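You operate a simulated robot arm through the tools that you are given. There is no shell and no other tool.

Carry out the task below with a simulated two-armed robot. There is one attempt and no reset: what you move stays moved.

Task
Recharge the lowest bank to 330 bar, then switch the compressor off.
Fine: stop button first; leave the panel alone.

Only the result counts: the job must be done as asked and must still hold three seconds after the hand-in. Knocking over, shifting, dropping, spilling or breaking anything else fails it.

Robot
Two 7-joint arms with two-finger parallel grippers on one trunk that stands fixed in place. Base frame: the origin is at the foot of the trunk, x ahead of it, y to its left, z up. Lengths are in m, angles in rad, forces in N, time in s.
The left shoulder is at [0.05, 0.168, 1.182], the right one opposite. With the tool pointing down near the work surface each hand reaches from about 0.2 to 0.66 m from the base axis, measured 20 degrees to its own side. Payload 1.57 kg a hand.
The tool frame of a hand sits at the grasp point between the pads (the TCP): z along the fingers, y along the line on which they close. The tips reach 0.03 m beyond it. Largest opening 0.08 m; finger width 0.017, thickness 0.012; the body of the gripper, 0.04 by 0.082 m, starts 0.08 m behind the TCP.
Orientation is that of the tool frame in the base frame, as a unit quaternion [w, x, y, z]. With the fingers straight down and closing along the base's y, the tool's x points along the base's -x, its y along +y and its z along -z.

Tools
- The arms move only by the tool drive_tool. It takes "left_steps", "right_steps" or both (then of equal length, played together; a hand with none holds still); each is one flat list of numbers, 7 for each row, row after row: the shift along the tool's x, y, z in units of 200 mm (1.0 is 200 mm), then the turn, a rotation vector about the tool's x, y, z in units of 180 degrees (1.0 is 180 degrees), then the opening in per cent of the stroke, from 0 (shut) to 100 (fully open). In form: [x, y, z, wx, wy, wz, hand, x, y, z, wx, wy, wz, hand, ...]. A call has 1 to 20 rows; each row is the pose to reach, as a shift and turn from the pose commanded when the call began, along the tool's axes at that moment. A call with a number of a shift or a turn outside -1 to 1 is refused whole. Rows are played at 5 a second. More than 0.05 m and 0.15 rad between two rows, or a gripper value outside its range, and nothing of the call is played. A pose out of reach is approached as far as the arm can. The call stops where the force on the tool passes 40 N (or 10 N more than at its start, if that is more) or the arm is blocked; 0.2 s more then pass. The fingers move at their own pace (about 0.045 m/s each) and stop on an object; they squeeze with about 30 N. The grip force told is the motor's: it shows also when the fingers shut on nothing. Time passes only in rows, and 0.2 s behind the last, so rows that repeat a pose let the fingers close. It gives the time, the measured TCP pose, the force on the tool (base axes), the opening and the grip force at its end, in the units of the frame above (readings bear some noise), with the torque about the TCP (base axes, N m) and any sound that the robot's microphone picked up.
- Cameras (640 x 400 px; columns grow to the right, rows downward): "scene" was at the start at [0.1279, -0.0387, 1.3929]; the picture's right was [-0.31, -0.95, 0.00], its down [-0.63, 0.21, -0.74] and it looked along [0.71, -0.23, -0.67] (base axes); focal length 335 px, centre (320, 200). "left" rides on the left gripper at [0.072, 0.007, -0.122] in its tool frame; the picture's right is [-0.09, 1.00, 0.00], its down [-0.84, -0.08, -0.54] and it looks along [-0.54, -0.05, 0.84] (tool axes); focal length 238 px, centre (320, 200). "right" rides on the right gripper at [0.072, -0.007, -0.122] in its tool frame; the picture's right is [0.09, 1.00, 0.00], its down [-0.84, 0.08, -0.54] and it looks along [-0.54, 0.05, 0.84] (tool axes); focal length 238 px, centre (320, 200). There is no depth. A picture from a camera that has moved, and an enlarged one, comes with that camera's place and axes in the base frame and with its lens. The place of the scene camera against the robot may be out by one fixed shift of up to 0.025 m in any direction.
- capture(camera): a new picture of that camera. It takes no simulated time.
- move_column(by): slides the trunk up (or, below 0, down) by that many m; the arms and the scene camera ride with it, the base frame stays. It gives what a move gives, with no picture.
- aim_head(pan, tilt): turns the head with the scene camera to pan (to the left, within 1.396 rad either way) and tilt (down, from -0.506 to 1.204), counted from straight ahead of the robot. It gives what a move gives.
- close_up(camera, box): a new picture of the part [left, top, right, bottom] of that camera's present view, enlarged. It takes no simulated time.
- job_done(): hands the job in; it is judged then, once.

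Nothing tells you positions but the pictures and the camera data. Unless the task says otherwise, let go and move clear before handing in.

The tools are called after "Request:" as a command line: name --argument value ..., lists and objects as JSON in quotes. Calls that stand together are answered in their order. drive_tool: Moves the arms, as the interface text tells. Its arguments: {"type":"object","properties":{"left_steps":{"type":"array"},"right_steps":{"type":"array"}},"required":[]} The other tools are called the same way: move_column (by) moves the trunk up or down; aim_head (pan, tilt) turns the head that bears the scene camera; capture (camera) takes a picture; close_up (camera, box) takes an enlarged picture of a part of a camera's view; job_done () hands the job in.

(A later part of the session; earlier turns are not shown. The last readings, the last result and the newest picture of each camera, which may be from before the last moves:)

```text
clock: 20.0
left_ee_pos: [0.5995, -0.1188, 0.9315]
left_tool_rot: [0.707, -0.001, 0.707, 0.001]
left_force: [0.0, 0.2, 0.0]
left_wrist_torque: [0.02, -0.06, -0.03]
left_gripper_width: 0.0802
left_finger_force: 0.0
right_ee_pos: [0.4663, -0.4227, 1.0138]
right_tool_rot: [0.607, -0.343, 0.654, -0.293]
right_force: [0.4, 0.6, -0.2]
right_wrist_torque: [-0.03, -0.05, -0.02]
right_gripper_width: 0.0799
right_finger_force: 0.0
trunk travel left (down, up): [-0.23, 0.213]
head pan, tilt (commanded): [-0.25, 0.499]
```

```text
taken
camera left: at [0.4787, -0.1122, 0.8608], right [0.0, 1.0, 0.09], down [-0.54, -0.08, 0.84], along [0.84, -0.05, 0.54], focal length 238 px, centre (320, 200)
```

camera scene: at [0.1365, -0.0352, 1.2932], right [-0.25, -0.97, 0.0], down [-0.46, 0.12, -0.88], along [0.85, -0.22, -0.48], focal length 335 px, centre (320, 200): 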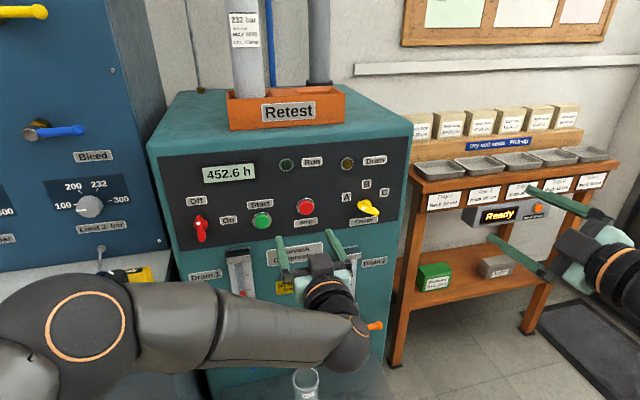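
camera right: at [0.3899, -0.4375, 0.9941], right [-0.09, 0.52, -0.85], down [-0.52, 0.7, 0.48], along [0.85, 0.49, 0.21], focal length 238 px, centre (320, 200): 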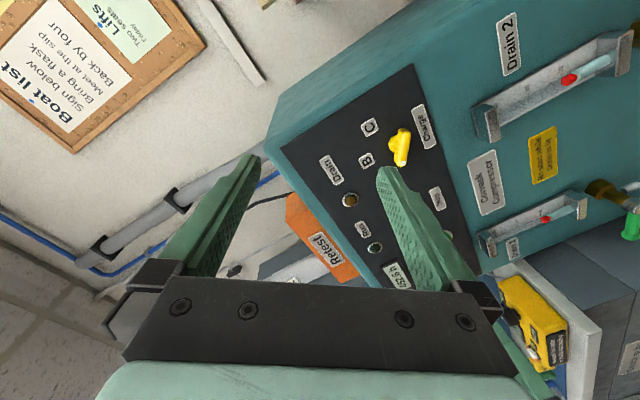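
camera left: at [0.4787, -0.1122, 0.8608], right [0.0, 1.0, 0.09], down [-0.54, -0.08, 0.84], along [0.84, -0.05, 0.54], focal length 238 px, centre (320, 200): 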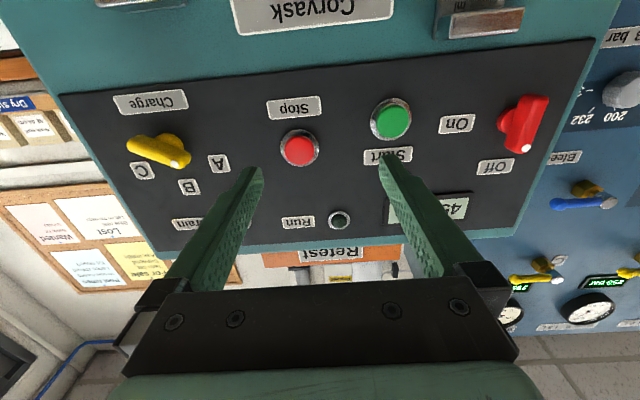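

The left arm reaches this zone level and precisely. I'll pull the right hand further back, then bring the left hand in front of the yellow knob, rolled -60° so the fingers straddle the bar in its A position.

Request:
drive_tool --right_steps '[0.052, -0.031, -0.064, 0, 0, 0, 100, 0.104, -0.063, -0.128, 0, 0, 0, 100, 0.156, -0.094, -0.193, 0, 0, 0, 100, 0.2077, -0.1255, -0.257, 0, 0, 0, 100]'

Request:
drive_tool --left_steps '[0, -0.1, 0, 0, 0, -0.04, 100, 0, -0.2, 0, 0, 0, -0.08, 100, 0, -0.3, 0, 0, 0, -0.12, 100, 0, -0.4, 0, 0, 0, -0.16, 100, 0, -0.5, 0.0, 0, 0, -0.2, 100, 0, -0.6, 0.0, 0, 0, -0.24, 100, 0.005, -0.68, 0.0, 0, 0, -0.28, 100, 0.012, -0.755, 0.0, 0, 0, -0.32, 100, 0.012, -0.755, 0.0, 0, 0, -0.3333, 100]'

Request:
capture --camera "scene"

Request:
capture --camera "left"

```text
clock: 21.0
left_ee_pos: [0.5993, -0.1191, 0.9321]
left_tool_rot: [0.707, 0.0, 0.707, 0.0]
left_force: [0.7, -0.3, -0.7]
left_wrist_torque: [0.0, 0.01, -0.05]
left_gripper_width: 0.0802
left_finger_force: 0.0
right_ee_pos: [0.4366, -0.4555, 0.99]
right_tool_rot: [0.61, -0.338, 0.653, -0.295]
right_force: [0.5, 0.0, -0.4]
right_wrist_torque: [-0.02, 0.01, -0.02]
right_gripper_width: 0.0801
right_finger_force: 0.2
right hand out of reach, approached as far as the arm can: row 2, 3, 4
trunk travel left (down, up): [-0.23, 0.213]
head pan, tilt (commanded): [-0.25, 0.499]
```

```text
clock: 23.0
left_ee_pos: [0.5793, -0.1582, 0.967]
left_tool_rot: [0.611, -0.354, 0.613, -0.355]
left_force: [0.1, -0.4, 1.2]
left_wrist_torque: [-0.01, 0.03, -0.03]
left_gripper_width: 0.08
left_finger_force: 0.0
left hand out of reach, approached as far as the arm can: row 2, 3, 4, 5, 6, 7, 8, 9
right_ee_pos: [0.4352, -0.4559, 0.9906]
right_tool_rot: [0.61, -0.338, 0.653, -0.297]
right_force: [0.1, -0.5, 0.1]
right_wrist_torque: [0.02, 0.0, -0.02]
right_gripper_width: 0.0801
right_finger_force: 0.1
trunk travel left (down, up): [-0.23, 0.213]
head pan, tilt (commanded): [-0.25, 0.499]
```

```text
taken
camera scene: at [0.1365, -0.0353, 1.2932], right [-0.25, -0.97, 0.0], down [-0.46, 0.12, -0.88], along [0.85, -0.22, -0.48], focal length 335 px, centre (320, 200)
```

scene: 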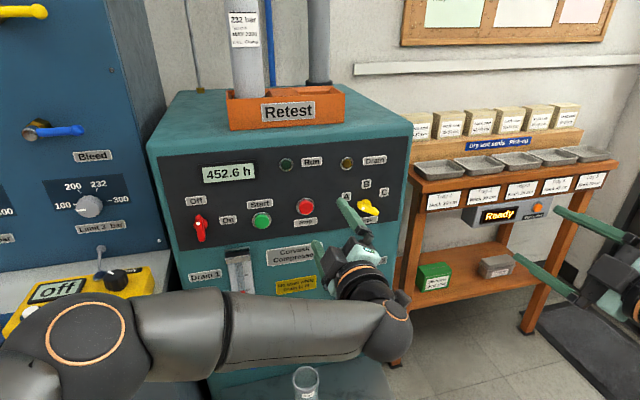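

```text
taken
camera left: at [0.4585, -0.2177, 0.9255], right [0.0, 0.58, -0.82], down [-0.54, 0.69, 0.49], along [0.84, 0.44, 0.31], focal length 238 px, centre (320, 200)
```

left: 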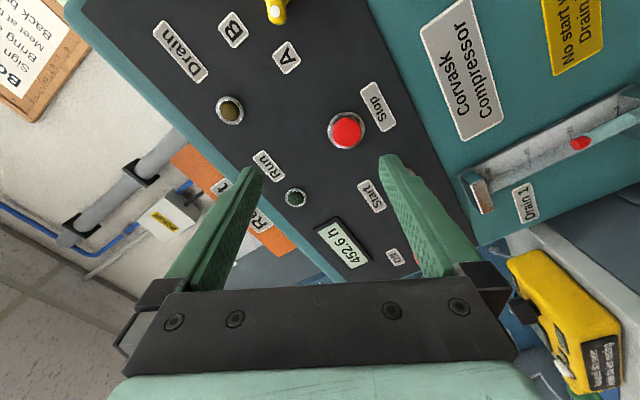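

Rolled to -60° the arm can't travel over to y=-0.27. I'll unroll to level and see whether the left arm reaches the yellow knob that way.

Request:
drive_tool --left_steps '[0, 0, 0, 0, 0, 0.0417, 100, 0, 0, 0, 0, 0, 0.0833, 100, 0, 0, 0, 0, 0, 0.125, 100, 0, 0, 0, 0, 0, 0.1667, 100, 0, 0, 0, 0, 0, 0.2083, 100, 0, 0, 0, 0, 0, 0.25, 100, 0, 0, 0, 0, 0, 0.2917, 100, 0, 0, 0, 0, 0, 0.3333, 100, 0.114, -0.023, 0.02, 0, 0, 0.3333, 100, 0.228, -0.046, 0.04, 0, 0, 0.3333, 100, 0.341, -0.069, 0.06, 0, 0, 0.3333, 100, 0.455, -0.092, 0.08, 0, 0, 0.3333, 100, 0.569, -0.115, 0.1, 0, 0, 0.3333, 100]'

```text
clock: 25.8
left_ee_pos: [0.5794, -0.158, 0.9636]
left_tool_rot: [0.707, 0.0, 0.708, 0.0]
left_force: [-0.1, 1.1, 0.3]
left_wrist_torque: [-0.01, -0.02, -0.02]
left_gripper_width: 0.0801
left_finger_force: 0.0
left hand out of reach, approached as far as the arm can: row 9, 10, 11, 12, 13
right_ee_pos: [0.4347, -0.4553, 0.9901]
right_tool_rot: [0.61, -0.337, 0.653, -0.296]
right_force: [-0.4, -0.5, 0.7]
right_wrist_torque: [-0.02, 0.0, 0.03]
right_gripper_width: 0.0799
right_finger_force: 0.0
trunk travel left (down, up): [-0.23, 0.213]
head pan, tilt (commanded): [-0.25, 0.499]
```

Level and further back, the forearm-to-hand angle is the limit; further forward the arm stretches and that angle opens. I'll advance to x≈0.63 (tips still ~2 cm short of the knob) and then slide right.

Request:
drive_tool --left_steps '[0.057, 0, 0.083, 0, 0, 0, 100, 0.113, 0, 0.167, 0, 0, 0, 100, 0.17, 0, 0.25, 0, 0, 0, 100, 0.17, -0.112, 0.25, 0, 0, 0, 100, 0.17, -0.224, 0.25, 0, 0, 0, 100, 0.17, -0.336, 0.25, 0, 0, 0, 100, 0.17, -0.448, 0.25, 0, 0, 0, 100, 0.17, -0.56, 0.25, 0, 0, 0, 100]'

Request:
capture --camera "left"

Request:
capture --camera "scene"

```text
clock: 27.6
left_ee_pos: [0.6048, -0.152, 0.9643]
left_tool_rot: [0.707, 0.0, 0.708, 0.0]
left_force: [0.1, -0.3, -0.2]
left_wrist_torque: [0.0, 0.01, -0.04]
left_gripper_width: 0.0801
left_finger_force: 0.0
left hand out of reach, approached as far as the arm can: row 1, 2, 3, 4, 5, 6, 7, 8
right_ee_pos: [0.4354, -0.4541, 0.9922]
right_tool_rot: [0.609, -0.338, 0.653, -0.296]
right_force: [-0.8, -0.2, -0.1]
right_wrist_torque: [-0.01, 0.02, -0.02]
right_gripper_width: 0.08
right_finger_force: 0.0
trunk travel left (down, up): [-0.23, 0.213]
head pan, tilt (commanded): [-0.25, 0.499]
```

```text
taken
camera left: at [0.4834, -0.146, 0.8929], right [0.0, 1.0, 0.09], down [-0.54, -0.08, 0.84], along [0.84, -0.05, 0.54], focal length 238 px, centre (320, 200)
```

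left: 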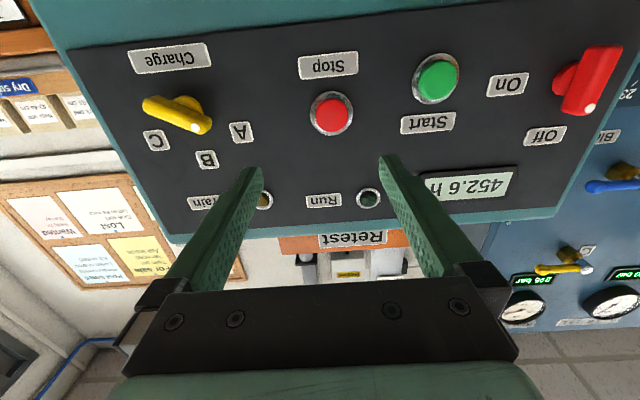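

```text
taken
camera scene: at [0.1365, -0.0353, 1.2932], right [-0.25, -0.97, 0.0], down [-0.46, 0.12, -0.88], along [0.85, -0.22, -0.48], focal length 335 px, centre (320, 200)
```

scene: 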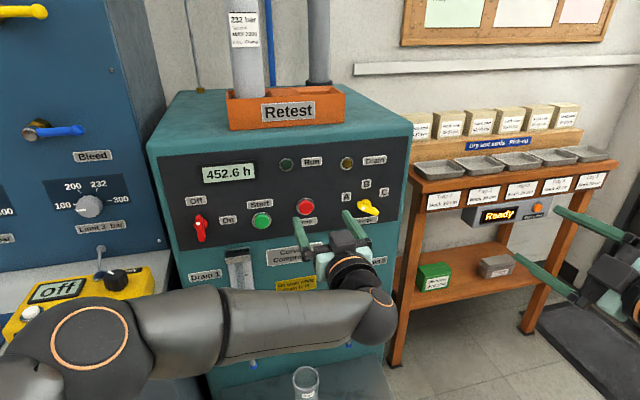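

It sat on its limit from the start. I'll back off to the free pose (y≈-0.11), go forward there, and then try sliding right.

Request:
drive_tool --left_steps '[0.05, 0.1, 0.0, 0, 0, 0, 100, 0.16, 0.2, 0.0, 0, 0, 0, 100, 0.16, 0.2, 0.1, 0, 0, 0, 100, 0.16, 0.2, 0.18, 0, 0, 0, 100]'

Request:
drive_tool --left_steps '[0, -0.1, 0, 0, 0, 0, 100, 0, -0.2, 0, 0, 0, 0, 100, 0, -0.3, 0, 0, 0, 0, 100, 0, -0.4, 0, 0, 0, 0, 100, 0, -0.5, 0, 0, 0, 0, 100, 0, -0.6, 0, 0, 0, 0, 100, 0, -0.7, 0, 0, 0, 0, 100]'

```text
clock: 28.6
left_ee_pos: [0.6402, -0.1127, 0.9307]
left_tool_rot: [0.707, 0.0, 0.707, 0.0]
left_force: [-0.2, 1.1, -0.5]
left_wrist_torque: [0.04, 0.02, -0.01]
left_gripper_width: 0.0799
left_finger_force: 0.0
right_ee_pos: [0.4372, -0.4557, 0.9913]
right_tool_rot: [0.61, -0.337, 0.653, -0.296]
right_force: [-0.5, 0.2, -0.9]
right_wrist_torque: [0.02, -0.01, 0.01]
right_gripper_width: 0.0798
right_finger_force: 0.0
trunk travel left (down, up): [-0.23, 0.213]
head pan, tilt (commanded): [-0.25, 0.499]
```

```text
clock: 30.2
left_ee_pos: [0.6133, -0.1484, 0.9581]
left_tool_rot: [0.706, 0.001, 0.708, -0.001]
left_force: [-0.3, -0.3, 0.1]
left_wrist_torque: [-0.02, 0.01, 0.01]
left_gripper_width: 0.0799
left_finger_force: 0.0
left hand out of reach, approached as far as the arm can: row 1, 2, 3, 4, 5, 6, 7
right_ee_pos: [0.4352, -0.4551, 0.9903]
right_tool_rot: [0.61, -0.338, 0.652, -0.296]
right_force: [0.4, -0.1, -0.7]
right_wrist_torque: [0.05, 0.04, -0.02]
right_gripper_width: 0.0801
right_finger_force: 0.0
trunk travel left (down, up): [-0.23, 0.213]
head pan, tilt (commanded): [-0.25, 0.499]
```

At every limit the hand is pushed upward, so a lower trunk should free it. I'll draw the left hand back, lower the trunk another 0.15 m, and retry.

Request:
drive_tool --left_steps '[0.0, 0.12, -0.1, 0, 0, 0, 100, 0.0, 0.24, -0.2, 0, 0, 0, 100, 0.0, 0.36, -0.3, 0, 0, 0, 100, 0.0, 0.49, -0.4, 0, 0, 0, 100]'

Request:
move_column --by -0.15

Request:
capture --camera "scene"

Request:
capture --camera "left"

```text
clock: 31.2
left_ee_pos: [0.5356, -0.0482, 0.9568]
left_tool_rot: [0.707, -0.001, 0.708, -0.001]
left_force: [0.7, 0.6, -0.6]
left_wrist_torque: [-0.03, 0.01, 0.02]
left_gripper_width: 0.0802
left_finger_force: 0.1
right_ee_pos: [0.4364, -0.4557, 0.991]
right_tool_rot: [0.61, -0.338, 0.653, -0.295]
right_force: [0.7, 0.1, -0.2]
right_wrist_torque: [0.01, -0.02, 0.02]
right_gripper_width: 0.08
right_finger_force: 0.0
trunk travel left (down, up): [-0.23, 0.213]
head pan, tilt (commanded): [-0.25, 0.499]
```

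```text
clock: 33.0
left_ee_pos: [0.5362, -0.0487, 0.8075]
left_tool_rot: [0.707, 0.0, 0.707, 0.0]
left_force: [0.0, 0.7, 1.1]
left_wrist_torque: [0.0, -0.01, -0.02]
left_gripper_width: 0.08
left_finger_force: 0.1
right_ee_pos: [0.4351, -0.4544, 0.8409]
right_tool_rot: [0.61, -0.337, 0.653, -0.297]
right_force: [0.5, -0.2, -0.4]
right_wrist_torque: [0.02, 0.02, 0.02]
right_gripper_width: 0.0802
right_finger_force: 0.2
trunk travel left (down, up): [-0.08, 0.363]
head pan, tilt (commanded): [-0.25, 0.499]
```

```text
taken
camera scene: at [0.1364, -0.0352, 1.1432], right [-0.25, -0.97, 0.0], down [-0.46, 0.12, -0.88], along [0.85, -0.22, -0.48], focal length 335 px, centre (320, 200)
```

scene: 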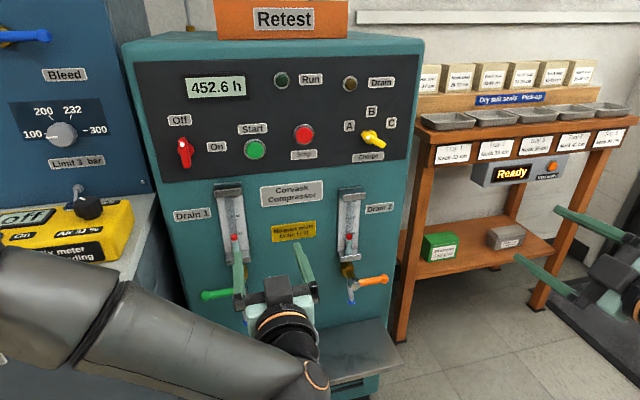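

```text
taken
camera left: at [0.4146, -0.0421, 0.7367], right [0.0, 1.0, 0.09], down [-0.54, -0.08, 0.84], along [0.84, -0.05, 0.54], focal length 238 px, centre (320, 200)
```

left: 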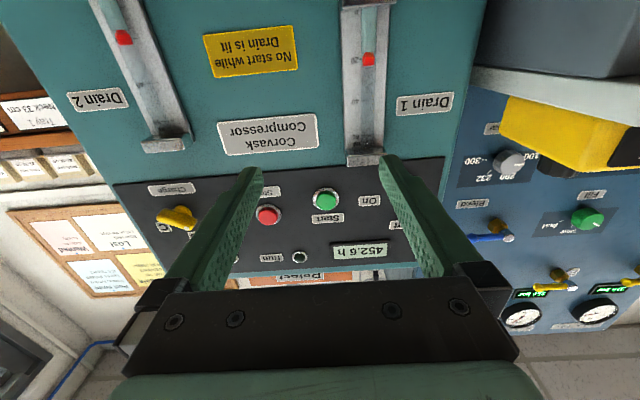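

Trunk is lower now. I'll raise the left hand to knob height and try sliding right toward the yellow knob.

Request:
drive_tool --left_steps '[-0.1225, -0.06, 0.07, 0, 0, 0, 100, -0.245, -0.12, 0.14, 0, 0, 0, 100, -0.3675, -0.18, 0.21, 0, 0, 0, 100, -0.49, -0.24, 0.28, 0, 0, 0, 100, -0.6125, -0.3, 0.35, 0, 0, 0, 100]'

Request:
drive_tool --left_steps '[0, -0.1, 0.03, 0, 0, 0, 100, 0, -0.2, 0.06, 0, 0, 0, 100, 0, -0.3, 0.09, 0, 0, 0, 100, 0, -0.4, 0.12, 0, 0, 0, 100, 0, -0.5, 0.12, 0, 0, 0, 100, 0, -0.6, 0.12, 0, 0, 0, 100, 0, -0.7, 0.12, 0, 0, 0, 100, 0, -0.8, 0.12, 0, 0, 0, 100]'

```text
clock: 34.2
left_ee_pos: [0.6052, -0.1067, 0.93]
left_tool_rot: [0.707, 0.0, 0.707, -0.001]
left_force: [-0.2, -0.9, -0.6]
left_wrist_torque: [0.02, 0.0, -0.01]
left_gripper_width: 0.0799
left_finger_force: 0.0
right_ee_pos: [0.435, -0.4534, 0.8412]
right_tool_rot: [0.61, -0.338, 0.653, -0.296]
right_force: [-0.3, 0.3, 0.3]
right_wrist_torque: [-0.01, -0.01, 0.0]
right_gripper_width: 0.0801
right_finger_force: 0.0
trunk travel left (down, up): [-0.08, 0.363]
head pan, tilt (commanded): [-0.25, 0.499]
```

```text
clock: 36.0
left_ee_pos: [0.6168, -0.1706, 0.9318]
left_tool_rot: [0.707, 0.0, 0.707, 0.0]
left_force: [0.8, -0.7, -0.1]
left_wrist_torque: [0.01, 0.02, -0.03]
left_gripper_width: 0.0799
left_finger_force: 0.1
left hand out of reach, approached as far as the arm can: row 4, 5, 6, 7, 8
right_ee_pos: [0.4355, -0.4536, 0.8409]
right_tool_rot: [0.61, -0.337, 0.653, -0.296]
right_force: [0.4, 0.5, 0.5]
right_wrist_torque: [-0.01, 0.01, 0.0]
right_gripper_width: 0.0799
right_finger_force: 0.0
trunk travel left (down, up): [-0.08, 0.363]
head pan, tilt (commanded): [-0.25, 0.499]
```

The left arm now comfortably covers Start, Stop and the red switch but not the yellow knob. I'll send it back toward the red switch and try the right arm at this lower trunk height for the yellow knob.

Request:
drive_tool --left_steps '[0, 0.163, -0.055, 0, 0, 0, 100, 0, 0.327, -0.11, 0, 0, 0, 100, 0, 0.49, -0.165, 0, 0, 0, 100, 0, 0.653, -0.22, 0, 0, 0, 100, 0, 0.817, -0.275, 0, 0, 0, 100, 0, 0.98, -0.33, 0, 0, 0, 100]' --right_steps '[-0.15, 0.01, 0.092, 0.0043, -0.0013, -0.0063, 100, -0.299, 0.019, 0.184, 0.0086, -0.0025, -0.0125, 100, -0.449, 0.029, 0.277, 0.0129, -0.0038, -0.0188, 100, -0.599, 0.039, 0.369, 0.0171, -0.005, -0.025, 100, -0.748, 0.048, 0.461, 0.0214, -0.0063, -0.0313, 100, -0.898, 0.058, 0.553, 0.0257, -0.0075, -0.0375, 100]'

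Request:
capture --camera "scene"

Request:
capture --camera "right"

```text
clock: 37.4
left_ee_pos: [0.5488, 0.0264, 0.929]
left_tool_rot: [0.707, -0.001, 0.708, 0.0]
left_force: [-0.6, 0.2, -1.6]
left_wrist_torque: [-0.01, 0.02, -0.03]
left_gripper_width: 0.0798
left_finger_force: 0.0
right_ee_pos: [0.5243, -0.3504, 0.9321]
right_tool_rot: [0.611, -0.347, 0.623, -0.344]
right_force: [0.1, 0.7, -0.3]
right_wrist_torque: [-0.02, -0.02, -0.01]
right_gripper_width: 0.0799
right_finger_force: 0.1
right hand out of reach, approached as far as the arm can: row 3, 4, 5, 6
trunk travel left (down, up): [-0.08, 0.363]
head pan, tilt (commanded): [-0.25, 0.499]
```

```text
taken
camera scene: at [0.1365, -0.0351, 1.1432], right [-0.25, -0.97, 0.0], down [-0.46, 0.12, -0.88], along [0.85, -0.22, -0.48], focal length 335 px, centre (320, 200)
```

scene: 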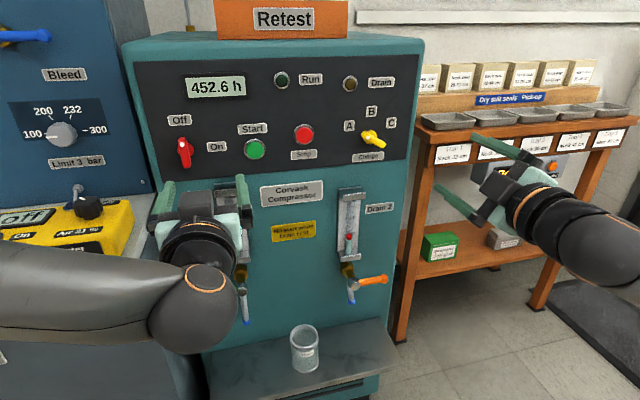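

```text
taken
camera right: at [0.4014, -0.4144, 0.9035], right [-0.01, 0.44, -0.9], down [-0.53, 0.76, 0.38], along [0.85, 0.48, 0.23], focal length 238 px, centre (320, 200)
```

right: 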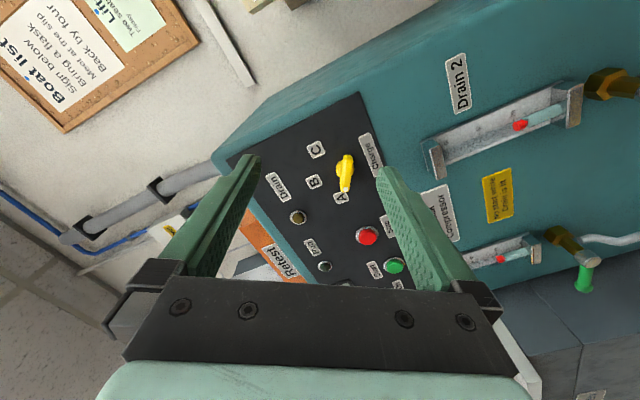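

The right arm is level with the roll but still off to the right. I'll unroll it to 0 and advance it forward first, then move inward, since the yellow knob could also be squeezed into the upright B position by simply closing on it.

Request:
drive_tool --right_steps '[0, 0, 0, 0, 0, 0.0417, 100, 0, 0, 0, 0, 0, 0.0833, 100, 0, 0, 0, 0, 0, 0.125, 100, 0, 0, 0, 0, 0, 0.1667, 100, 0, 0, 0, 0, 0, 0.2083, 100, 0, 0, 0, 0, 0, 0.25, 100, 0, 0, 0, 0, 0, 0.2917, 100, 0, 0, 0, 0, 0, 0.327, 100]'

Request:
drive_tool --right_steps '[0, 0, 0.1, 0, 0, 0, 100, 0, 0, 0.2, 0, 0, 0, 100, 0, 0, 0.3, 0, 0, 0, 100, 0, 0, 0.4, 0, 0, 0, 100, 0, 0, 0.5, 0, 0, 0, 100]'

```text
clock: 39.2
left_ee_pos: [0.5507, 0.026, 0.9297]
left_tool_rot: [0.707, -0.001, 0.707, 0.001]
left_force: [-0.6, 0.3, 0.3]
left_wrist_torque: [0.03, 0.01, -0.03]
left_gripper_width: 0.0802
left_finger_force: 0.1
right_ee_pos: [0.5229, -0.3507, 0.93]
right_tool_rot: [0.707, -0.007, 0.708, -0.006]
right_force: [-0.8, 0.4, 0.7]
right_wrist_torque: [0.01, 0.0, -0.02]
right_gripper_width: 0.0799
right_finger_force: 0.0
trunk travel left (down, up): [-0.08, 0.363]
head pan, tilt (commanded): [-0.25, 0.499]
```

```text
clock: 40.4
left_ee_pos: [0.5493, 0.0266, 0.9299]
left_tool_rot: [0.707, 0.0, 0.707, 0.0]
left_force: [0.4, 0.1, 0.0]
left_wrist_torque: [-0.02, 0.01, 0.01]
left_gripper_width: 0.0801
left_finger_force: 0.1
right_ee_pos: [0.6242, -0.3484, 0.9284]
right_tool_rot: [0.707, -0.008, 0.707, -0.006]
right_force: [0.0, 0.5, 0.4]
right_wrist_torque: [-0.02, -0.01, -0.02]
right_gripper_width: 0.0797
right_finger_force: 0.0
trunk travel left (down, up): [-0.08, 0.363]
head pan, tilt (commanded): [-0.25, 0.499]
```

That worked: the right hand is level at x=0.624. Now slide it inward to y≈-0.27 in front of the yellow knob.

Request:
drive_tool --right_steps '[0, 0.1, 0, 0, 0, 0, 100, 0, 0.2, 0, 0, 0, 0, 100, 0, 0.3, 0, 0, 0, 0, 100, 0, 0.395, 0, 0, 0, 0, 100]'

Request:
capture --camera "right"

Request:
capture --camera "scene"

```text
clock: 41.4
left_ee_pos: [0.55, 0.0272, 0.9295]
left_tool_rot: [0.707, 0.0, 0.707, 0.0]
left_force: [0.4, 0.2, 0.0]
left_wrist_torque: [-0.03, 0.01, -0.03]
left_gripper_width: 0.0801
left_finger_force: 0.1
right_ee_pos: [0.6225, -0.3185, 0.9288]
right_tool_rot: [0.707, -0.007, 0.707, -0.008]
right_force: [1.0, -0.6, 0.5]
right_wrist_torque: [0.0, 0.01, 0.0]
right_gripper_width: 0.08
right_finger_force: 0.1
right hand out of reach, approached as far as the arm can: row 2, 3, 4
trunk travel left (down, up): [-0.08, 0.363]
head pan, tilt (commanded): [-0.25, 0.499]
```

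```text
taken
camera right: at [0.5005, -0.3262, 0.8579], right [0.0, 0.99, -0.11], down [-0.54, 0.09, 0.84], along [0.84, 0.06, 0.54], focal length 238 px, centre (320, 200)
```

right: 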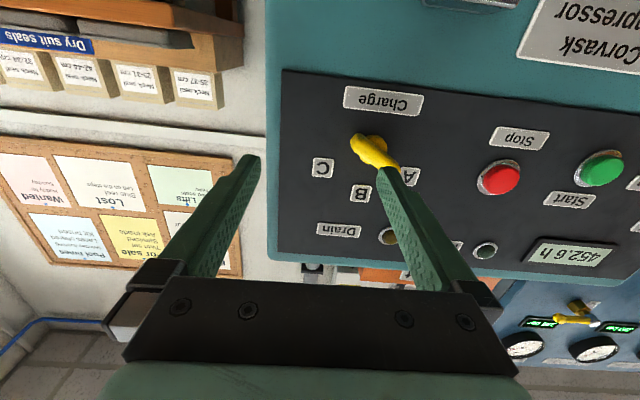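

```text
taken
camera scene: at [0.1365, -0.0353, 1.1432], right [-0.25, -0.97, 0.0], down [-0.46, 0.12, -0.88], along [0.85, -0.22, -0.48], focal length 335 px, centre (320, 200)
```

scene: 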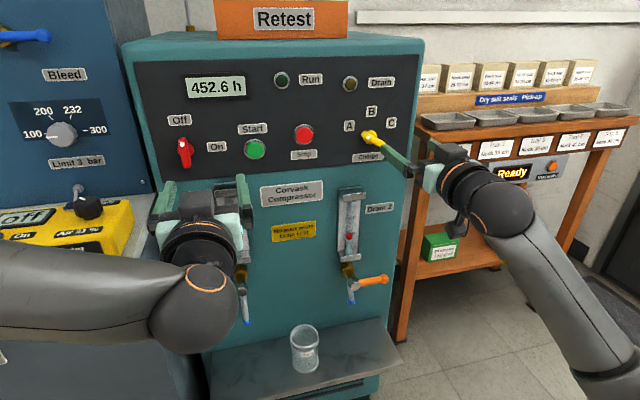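

Level, the right hand stops at y≈-0.318; a modest inward yaw should free the remaining few centimetres, and the wrist roll itself is free. I'll try a 20° inward yaw at a standoff, with the fingers half closed.

Request:
drive_tool --right_steps '[0, 0.0, -0.04, -0.037, 0, 0, 45, 0, 0.03, -0.08, -0.074, 0, 0, 45, 0, 0.08, -0.11, -0.111, 0, 0, 45, 0, 0.13, -0.11, -0.111, 0, 0, 45, 0, 0.18, -0.11, -0.111, 0, 0, 45]'

```text
clock: 42.6
left_ee_pos: [0.5493, 0.0268, 0.9296]
left_tool_rot: [0.707, -0.001, 0.708, 0.001]
left_force: [0.1, 0.9, -0.3]
left_wrist_torque: [-0.02, 0.01, -0.05]
left_gripper_width: 0.0801
left_finger_force: 0.1
right_ee_pos: [0.6024, -0.2843, 0.9297]
right_tool_rot: [0.695, -0.13, 0.698, 0.116]
right_force: [-0.3, 0.0, 0.7]
right_wrist_torque: [-0.02, 0.02, 0.0]
right_gripper_width: 0.0362
right_finger_force: 0.0
trunk travel left (down, up): [-0.08, 0.363]
head pan, tilt (commanded): [-0.25, 0.499]
```

That is reachable. I'll see how much of the yaw can be taken back out here, since straighter is better for gripping.

Request:
drive_tool --right_steps '[0, 0, 0, 0.02, 0, 0, 45, 0, 0, 0, 0.04, 0, 0, 45, 0, 0, 0, 0.06, 0, 0, 45]'

Request:
capture --camera "right"

```text
clock: 43.4
left_ee_pos: [0.5495, 0.027, 0.9302]
left_tool_rot: [0.707, 0.0, 0.707, 0.0]
left_force: [-0.3, -0.6, 0.2]
left_wrist_torque: [-0.01, -0.01, -0.01]
left_gripper_width: 0.0801
left_finger_force: 0.1
right_ee_pos: [0.6035, -0.2834, 0.9293]
right_tool_rot: [0.704, -0.064, 0.706, 0.05]
right_force: [0.2, -0.6, 0.6]
right_wrist_torque: [0.02, 0.04, 0.0]
right_gripper_width: 0.0359
right_finger_force: 0.1
trunk travel left (down, up): [-0.08, 0.363]
head pan, tilt (commanded): [-0.25, 0.499]
```

```text
taken
camera right: at [0.4834, -0.3107, 0.8591], right [-0.16, 0.98, -0.11], down [-0.55, 0.01, 0.84], along [0.82, 0.19, 0.54], focal length 238 px, centre (320, 200)
```

right: 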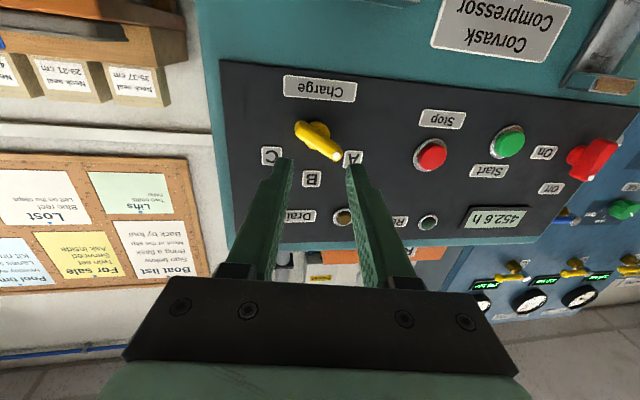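

Most of the yaw came out without trouble. I'll take out the rest and centre on the knob's y while still at standoff.

Request:
drive_tool --right_steps '[0, 0.015, 0.0, 0.017, 0, 0.002, 45, 0, 0.03, 0.0, 0.034, 0, 0.004, 45, 0, 0.05, 0.0, 0.051, -0.001, 0.006, 45]'

Request:
capture --camera "right"

```text
clock: 44.2
left_ee_pos: [0.5505, 0.0258, 0.9305]
left_tool_rot: [0.707, -0.001, 0.707, 0.001]
left_force: [-0.8, -0.4, 0.3]
left_wrist_torque: [-0.01, -0.01, 0.0]
left_gripper_width: 0.0801
left_finger_force: 0.0
right_ee_pos: [0.603, -0.2802, 0.9298]
right_tool_rot: [0.705, -0.044, 0.707, 0.033]
right_force: [0.6, -0.4, 0.6]
right_wrist_torque: [0.0, -0.03, -0.03]
right_gripper_width: 0.0359
right_finger_force: 0.0
right hand out of reach, approached as far as the arm can: row 2, 3
trunk travel left (down, up): [-0.08, 0.363]
head pan, tilt (commanded): [-0.25, 0.499]
```

```text
taken
camera right: at [0.4822, -0.301, 0.8588], right [-0.11, 0.99, -0.11], down [-0.55, 0.03, 0.84], along [0.83, 0.15, 0.54], focal length 238 px, centre (320, 200)
```

right: 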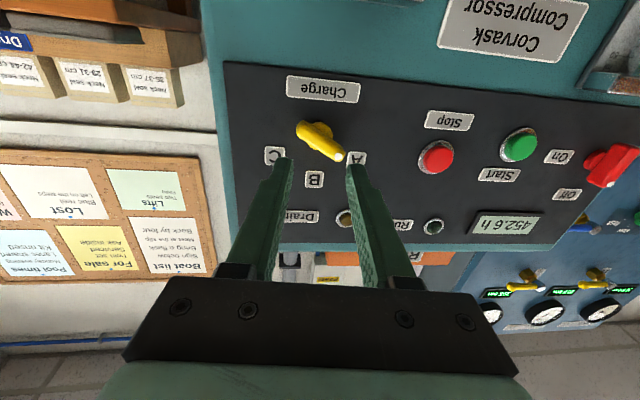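

Good: only ~6° of yaw remains at [0.603, -0.280, 0.930], and the fingertips look centred on the knob. Now roll -60° in place so the pads parallel the bar.

Request:
drive_tool --right_steps '[0, 0, 0, 0, 0, -0.041, 45, 0, 0, 0, 0, 0, -0.082, 45, 0, 0, 0, 0, 0, -0.123, 45, 0, 0, 0, 0, 0, -0.164, 45, 0, 0, 0, 0, 0, -0.205, 45, 0, 0, 0, 0, 0, -0.246, 45, 0, 0, 0, 0, 0, -0.287, 45, 0, 0, 0, 0, 0, -0.328, 45]'

Request:
capture --camera "right"

Request:
capture --camera "scene"

```text
clock: 46.0
left_ee_pos: [0.55, 0.0257, 0.9297]
left_tool_rot: [0.707, -0.001, 0.708, 0.001]
left_force: [0.2, 0.0, 0.1]
left_wrist_torque: [0.0, -0.01, -0.02]
left_gripper_width: 0.0799
left_finger_force: 0.1
right_ee_pos: [0.6001, -0.3085, 0.9206]
right_tool_rot: [0.646, -0.349, 0.621, -0.275]
right_force: [-0.1, 0.1, -0.1]
right_wrist_torque: [0.01, 0.01, 0.03]
right_gripper_width: 0.0361
right_finger_force: 0.1
right hand out of reach, approached as far as the arm can: row 7, 8
trunk travel left (down, up): [-0.08, 0.363]
head pan, tilt (commanded): [-0.25, 0.499]
```

```text
taken
camera right: at [0.4838, -0.3814, 0.8853], right [-0.07, 0.53, -0.84], down [-0.61, 0.65, 0.46], along [0.79, 0.55, 0.28], focal length 238 px, centre (320, 200)
```

right: 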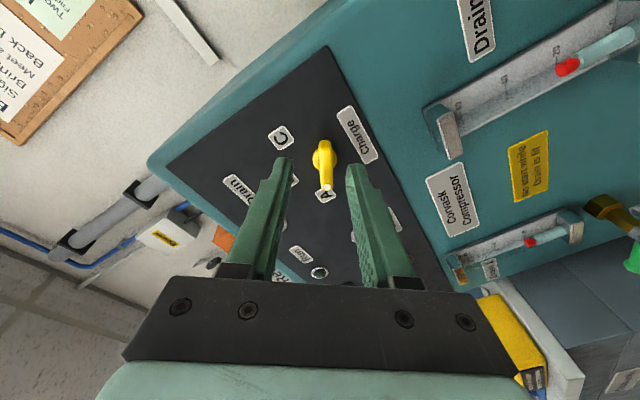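

```text
taken
camera scene: at [0.1363, -0.0354, 1.1432], right [-0.25, -0.97, 0.0], down [-0.46, 0.12, -0.88], along [0.85, -0.22, -0.48], focal length 335 px, centre (320, 200)
```

scene: 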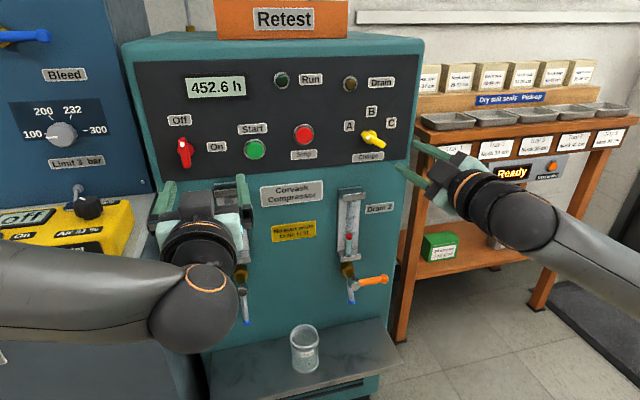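

The roll reached about -52° with ~6° yaw, and the bar looks parallel to the fingers; the hand is just ~3.5 cm too far right. I'll ease the roll to -45°, add a little yaw, and come in and forward to x≈0.63.

Request:
drive_tool --right_steps '[-0.0, 0.0, 0.0, -0.0102, -0.0132, 0.0206, 45, -0.036, 0.015, 0.042, -0.0203, -0.0264, 0.0411, 45, -0.072, 0.03, 0.084, -0.0203, -0.0264, 0.0411, 45, -0.108, 0.045, 0.126, -0.0203, -0.0264, 0.0411, 45, -0.1435, 0.0605, 0.167, -0.0203, -0.0264, 0.0411, 45]'

Request:
capture --camera "right"

```text
clock: 47.2
left_ee_pos: [0.5495, 0.0265, 0.9316]
left_tool_rot: [0.707, 0.0, 0.707, 0.0]
left_force: [-0.4, -0.1, 0.4]
left_wrist_torque: [0.02, 0.01, -0.02]
left_gripper_width: 0.0797
left_finger_force: 0.0
right_ee_pos: [0.6296, -0.2738, 0.9285]
right_tool_rot: [0.676, -0.338, 0.625, -0.197]
right_force: [1.1, -0.1, -0.5]
right_wrist_torque: [0.0, 0.02, -0.02]
right_gripper_width: 0.0358
right_finger_force: 0.1
trunk travel left (down, up): [-0.08, 0.363]
head pan, tilt (commanded): [-0.25, 0.499]
```

```text
taken
camera right: at [0.5214, -0.3542, 0.8842], right [-0.14, 0.63, -0.77], down [-0.66, 0.52, 0.54], along [0.74, 0.58, 0.34], focal length 238 px, centre (320, 200)
```

right: 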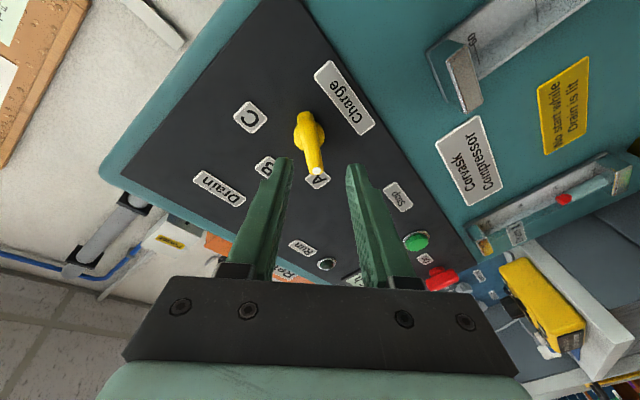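

The right hand is now properly placed at standoff, fingers straddling the bar's line. I'll move straight in about 3.3 cm so the pads surround the bar, then check before closing.

Request:
drive_tool --right_steps '[0.009, -0.009, 0.053, 0, 0, 0, 45, 0.018, -0.018, 0.106, 0, 0, 0, 45, 0.0267, -0.027, 0.158, 0, 0, 0, 45]'

Request:
capture --camera "right"

Request:
close_up --camera "scene" --box '[320, 90, 460, 190]'

```text
clock: 48.0
left_ee_pos: [0.55, 0.0267, 0.9298]
left_tool_rot: [0.707, -0.001, 0.707, 0.001]
left_force: [-0.1, 0.3, -0.4]
left_wrist_torque: [-0.02, 0.0, 0.01]
left_gripper_width: 0.0801
left_finger_force: 0.0
right_ee_pos: [0.6609, -0.274, 0.9287]
right_tool_rot: [0.676, -0.338, 0.624, -0.198]
right_force: [-0.2, 0.0, 0.7]
right_wrist_torque: [0.0, -0.04, 0.0]
right_gripper_width: 0.0359
right_finger_force: 0.1
trunk travel left (down, up): [-0.08, 0.363]
head pan, tilt (commanded): [-0.25, 0.499]
```

```text
taken
camera right: at [0.5541, -0.3547, 0.884], right [-0.14, 0.63, -0.77], down [-0.66, 0.52, 0.54], along [0.74, 0.58, 0.34], focal length 238 px, centre (320, 200)
```

right: 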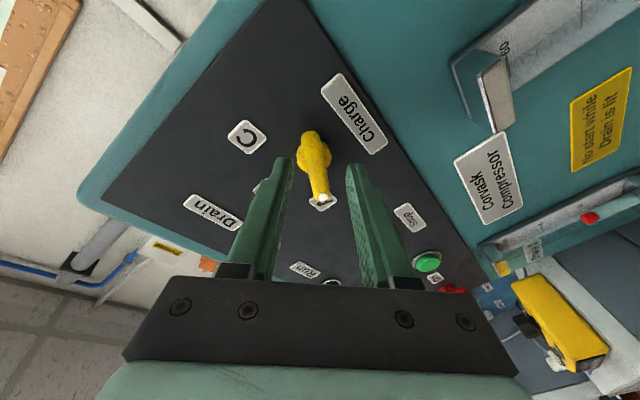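

```text
4.00 times, centred on (390, 140) of scene
camera zoom: at [0.1364, -0.0353, 1.1432], right [-0.25, -0.97, 0.0], down [-0.46, 0.12, -0.88], along [0.85, -0.22, -0.48], focal length 1341 px, centre (40, 440)
```

zoom: 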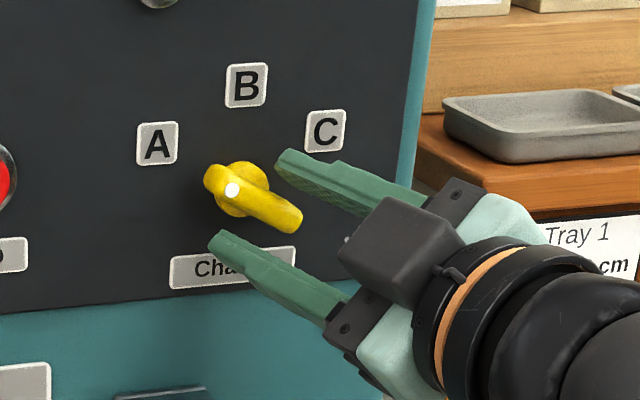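

The fingers straddle the bar nicely. Now I'll close on it.

Request:
drive_tool --right_steps '[0, 0, 0, 0, 0, 0, 20, 0, 0, 0, 0, 0, 0, 10, 0, 0, 0, 0, 0, 0, 10]'

Request:
capture --camera "right"

Request:
close_up --camera "scene" --box '[320, 90, 460, 190]'

```text
clock: 48.8
left_ee_pos: [0.5487, 0.0262, 0.9301]
left_tool_rot: [0.707, 0.0, 0.707, 0.0]
left_force: [-0.1, 0.2, 0.1]
left_wrist_torque: [0.02, 0.01, 0.01]
left_gripper_width: 0.0798
left_finger_force: 0.0
right_ee_pos: [0.6625, -0.2766, 0.929]
right_tool_rot: [0.676, -0.337, 0.624, -0.198]
right_force: [1.8, -2.9, 2.7]
right_wrist_torque: [-0.03, -0.11, -0.28]
right_gripper_width: 0.0145
right_finger_force: 20.3
trunk travel left (down, up): [-0.08, 0.363]
head pan, tilt (commanded): [-0.25, 0.499]
```

```text
taken
camera right: at [0.5539, -0.3558, 0.8846], right [-0.14, 0.63, -0.77], down [-0.66, 0.52, 0.54], along [0.74, 0.58, 0.34], focal length 238 px, centre (320, 200)
```

right: 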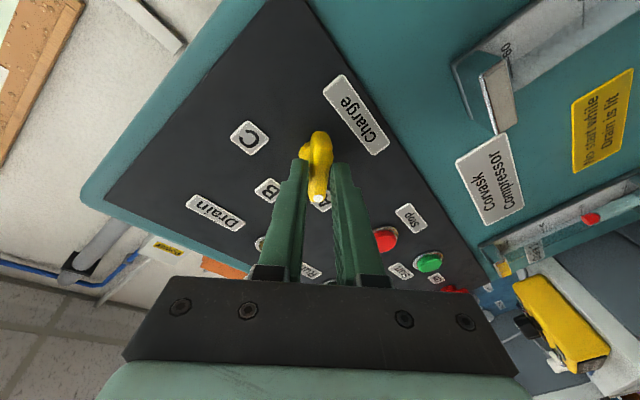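

```text
4.00 times, centred on (390, 140) of scene
camera zoom: at [0.1364, -0.0355, 1.1432], right [-0.25, -0.97, 0.0], down [-0.46, 0.12, -0.88], along [0.85, -0.22, -0.48], focal length 1341 px, centre (40, 440)
```

zoom: 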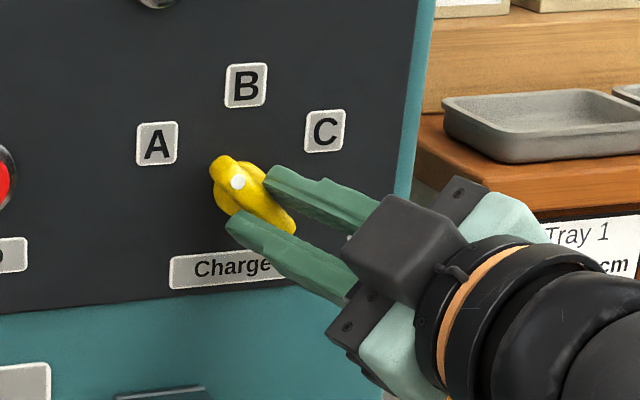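

The bar is gripped and has aligned with the fingers at about 45° left. Now I'll roll the hand +45° to bring the pointer straight up to B.

Request:
drive_tool --right_steps '[0, 0, 0, 0, 0, 0.042, 10, 0, 0, 0, 0, 0, 0.083, 10, 0, 0, 0, 0, 0, 0.125, 10, 0, 0, 0, 0, 0, 0.167, 10, 0, 0, 0, 0, 0, 0.208, 10, 0, 0, 0, 0, 0, 0.25, 10, 0, 0, 0, 0, 0, 0.25, 10]'

Request:
capture --camera "right"

Request:
close_up --camera "scene" --box '[320, 90, 460, 190]'

```text
clock: 50.4
left_ee_pos: [0.5492, 0.026, 0.9306]
left_tool_rot: [0.707, 0.001, 0.707, 0.0]
left_force: [0.6, 0.1, -0.1]
left_wrist_torque: [0.03, -0.04, 0.0]
left_gripper_width: 0.0799
left_finger_force: 0.1
right_ee_pos: [0.6611, -0.2748, 0.9287]
right_tool_rot: [0.7, -0.073, 0.706, 0.078]
right_force: [-4.9, -7.1, 0.8]
right_wrist_torque: [0.02, -0.59, -0.44]
right_gripper_width: 0.0145
right_finger_force: 30.5
trunk travel left (down, up): [-0.08, 0.363]
head pan, tilt (commanded): [-0.25, 0.499]
```

```text
taken
camera right: at [0.543, -0.3068, 0.8587], right [-0.21, 0.97, -0.08], down [-0.54, -0.04, 0.84], along [0.82, 0.22, 0.53], focal length 238 px, centre (320, 200)
```

right: 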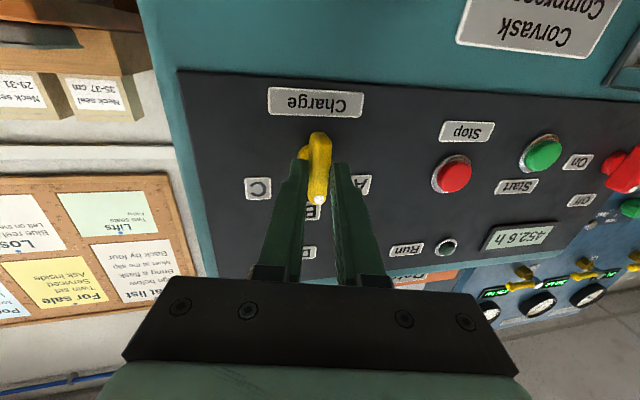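

```text
4.00 times, centred on (390, 140) of scene
camera zoom: at [0.1359, -0.0358, 1.1433], right [-0.25, -0.97, 0.0], down [-0.46, 0.12, -0.88], along [0.85, -0.22, -0.48], focal length 1341 px, centre (40, 440)
```

zoom: 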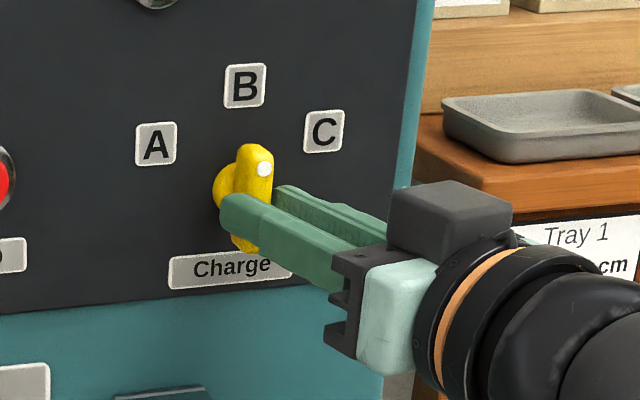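

The pointer is upright at B. I'll open and back out along the finger direction, then check the knob.

Request:
drive_tool --right_steps '[0, 0, 0, 0, 0, 0, 30, 0, 0, 0, 0, 0, 0, 45, 0, 0, 0, 0, 0, 0, 45, 0, 0, -0.1, 0, 0, 0, 45, 0, 0, -0.2, 0, 0, 0, 45, 0, 0, -0.3, 0, 0, 0, 45]'

Request:
capture --camera "right"

Request:
close_up --camera "scene" --box '[260, 60, 460, 190]'

Request:
capture --camera "left"

```text
clock: 51.8
left_ee_pos: [0.5501, 0.0256, 0.9296]
left_tool_rot: [0.707, -0.001, 0.707, 0.001]
left_force: [0.2, -1.0, -0.8]
left_wrist_torque: [-0.02, 0.04, -0.01]
left_gripper_width: 0.0799
left_finger_force: 0.0
right_ee_pos: [0.6027, -0.2868, 0.9299]
right_tool_rot: [0.701, -0.073, 0.706, 0.075]
right_force: [0.1, 0.7, 0.2]
right_wrist_torque: [0.0, 0.01, 0.0]
right_gripper_width: 0.036
right_finger_force: 0.0
trunk travel left (down, up): [-0.08, 0.363]
head pan, tilt (commanded): [-0.25, 0.499]
```

```text
taken
camera right: at [0.4843, -0.3185, 0.859], right [-0.21, 0.97, -0.09], down [-0.54, -0.04, 0.84], along [0.82, 0.22, 0.53], focal length 238 px, centre (320, 200)
```

right: 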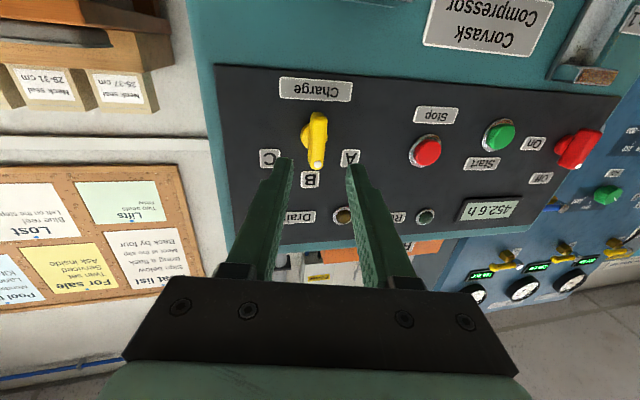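

```text
3.08 times, centred on (360, 125) of scene
camera zoom: at [0.1366, -0.0352, 1.1432], right [-0.25, -0.97, 0.0], down [-0.46, 0.12, -0.88], along [0.85, -0.22, -0.48], focal length 1031 px, centre (197, 431)
```

zoom: 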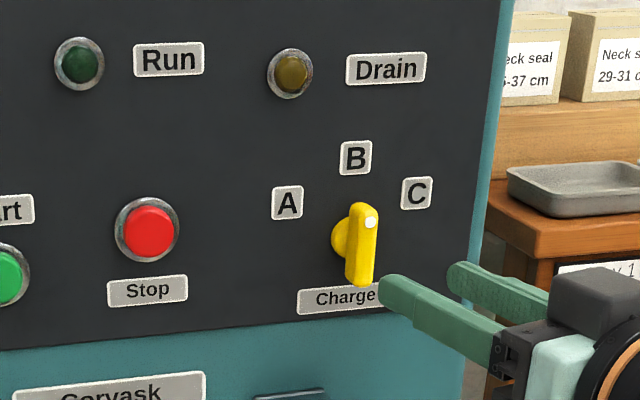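

```text
taken
camera left: at [0.4288, 0.0326, 0.859], right [0.0, 1.0, 0.09], down [-0.54, -0.08, 0.84], along [0.84, -0.05, 0.54], focal length 238 px, centre (320, 200)
```

left: 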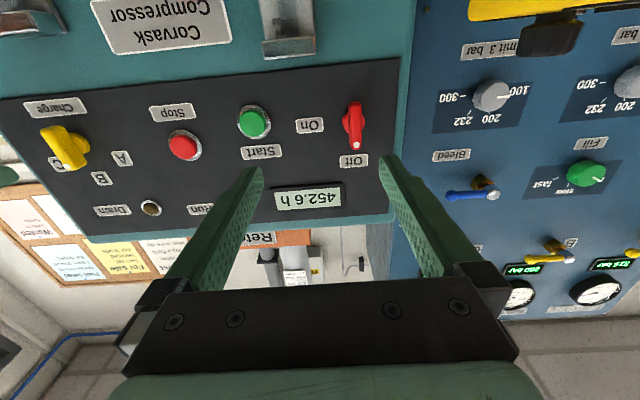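

The selector now clearly points to B. Next the main switch: I'll bring the left hand in front of the red knob and test the +90° roll at standoff before gripping.

Request:
drive_tool --left_steps '[-0.01, 0.09, 0.12, 0, 0, 0, 50, -0.02, 0.18, 0.25, 0, 0, 0, 50, -0.02, 0.18, 0.25, 0, 0, 0.045, 50, -0.02, 0.18, 0.25, 0, 0, 0.09, 50, -0.02, 0.18, 0.25, 0, 0, 0.135, 50, -0.02, 0.18, 0.25, 0, 0, 0.18, 50, -0.02, 0.18, 0.25, 0, 0, 0.225, 50, -0.02, 0.18, 0.25, 0, 0, 0.27, 50, -0.02, 0.18, 0.25, 0, 0, 0.315, 50, -0.02, 0.18, 0.25, 0, 0, 0.36, 50, -0.02, 0.18, 0.25, 0, 0, 0.405, 50, -0.02, 0.18, 0.25, 0, 0, 0.45, 50, -0.02, 0.18, 0.25, 0, 0, 0.5, 50]'

Request:
capture --camera "left"

```text
refused: row 13 steps farther than a row can; nothing moved
```

```text
taken
camera left: at [0.4288, 0.0326, 0.859], right [0.0, 1.0, 0.09], down [-0.54, -0.08, 0.84], along [0.84, -0.05, 0.54], focal length 238 px, centre (320, 200)
```

left: 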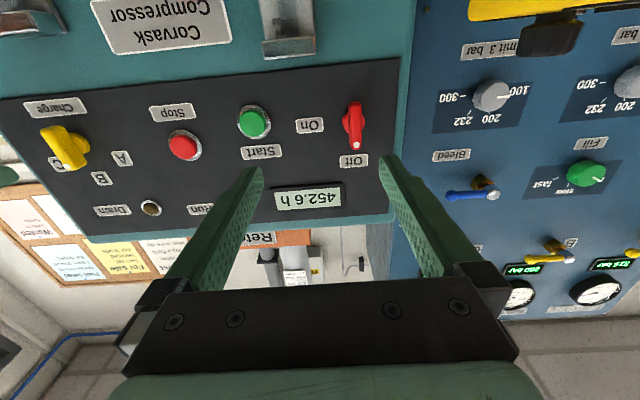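

One row stepped slightly too far; I'll resend the same test with even steps.

Request:
drive_tool --left_steps '[-0.01, 0.09, 0.12, 0, 0, 0, 50, -0.02, 0.18, 0.25, 0, 0, 0, 50, -0.02, 0.18, 0.25, 0, 0, 0.0417, 50, -0.02, 0.18, 0.25, 0, 0, 0.0833, 50, -0.02, 0.18, 0.25, 0, 0, 0.125, 50, -0.02, 0.18, 0.25, 0, 0, 0.1667, 50, -0.02, 0.18, 0.25, 0, 0, 0.2083, 50, -0.02, 0.18, 0.25, 0, 0, 0.25, 50, -0.02, 0.18, 0.25, 0, 0, 0.2917, 50, -0.02, 0.18, 0.25, 0, 0, 0.3333, 50, -0.02, 0.18, 0.25, 0, 0, 0.375, 50, -0.02, 0.18, 0.25, 0, 0, 0.4167, 50, -0.02, 0.18, 0.25, 0, 0, 0.4583, 50, -0.02, 0.18, 0.25, 0, 0, 0.5, 50]'

Request:
capture --camera "left"

```text
clock: 54.8
left_ee_pos: [0.6006, 0.0618, 0.9336]
left_tool_rot: [0.499, 0.5, 0.501, 0.5]
left_force: [0.4, -0.6, 0.6]
left_wrist_torque: [0.02, 0.01, 0.03]
left_gripper_width: 0.0399
left_finger_force: 0.0
right_ee_pos: [0.6027, -0.2869, 0.9298]
right_tool_rot: [0.701, -0.074, 0.705, 0.076]
right_force: [0.4, -1.1, -0.2]
right_wrist_torque: [-0.02, -0.01, 0.03]
right_gripper_width: 0.0355
right_finger_force: 0.1
trunk travel left (down, up): [-0.08, 0.363]
head pan, tilt (commanded): [-0.25, 0.499]
```

```text
taken
camera left: at [0.4791, 0.1336, 0.9407], right [0.0, -0.09, 1.0], down [-0.54, -0.84, -0.08], along [0.84, -0.54, -0.05], focal length 238 px, centre (320, 200)
```

left: 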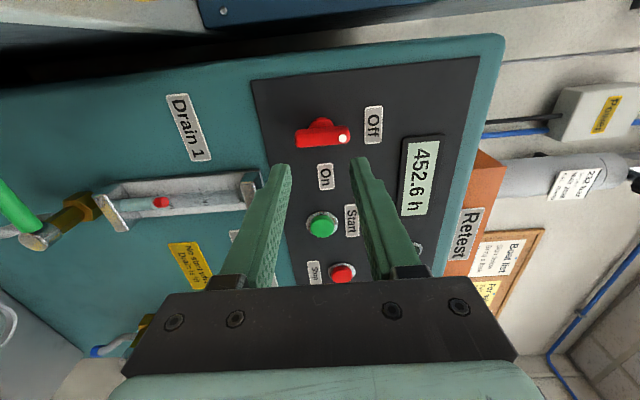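

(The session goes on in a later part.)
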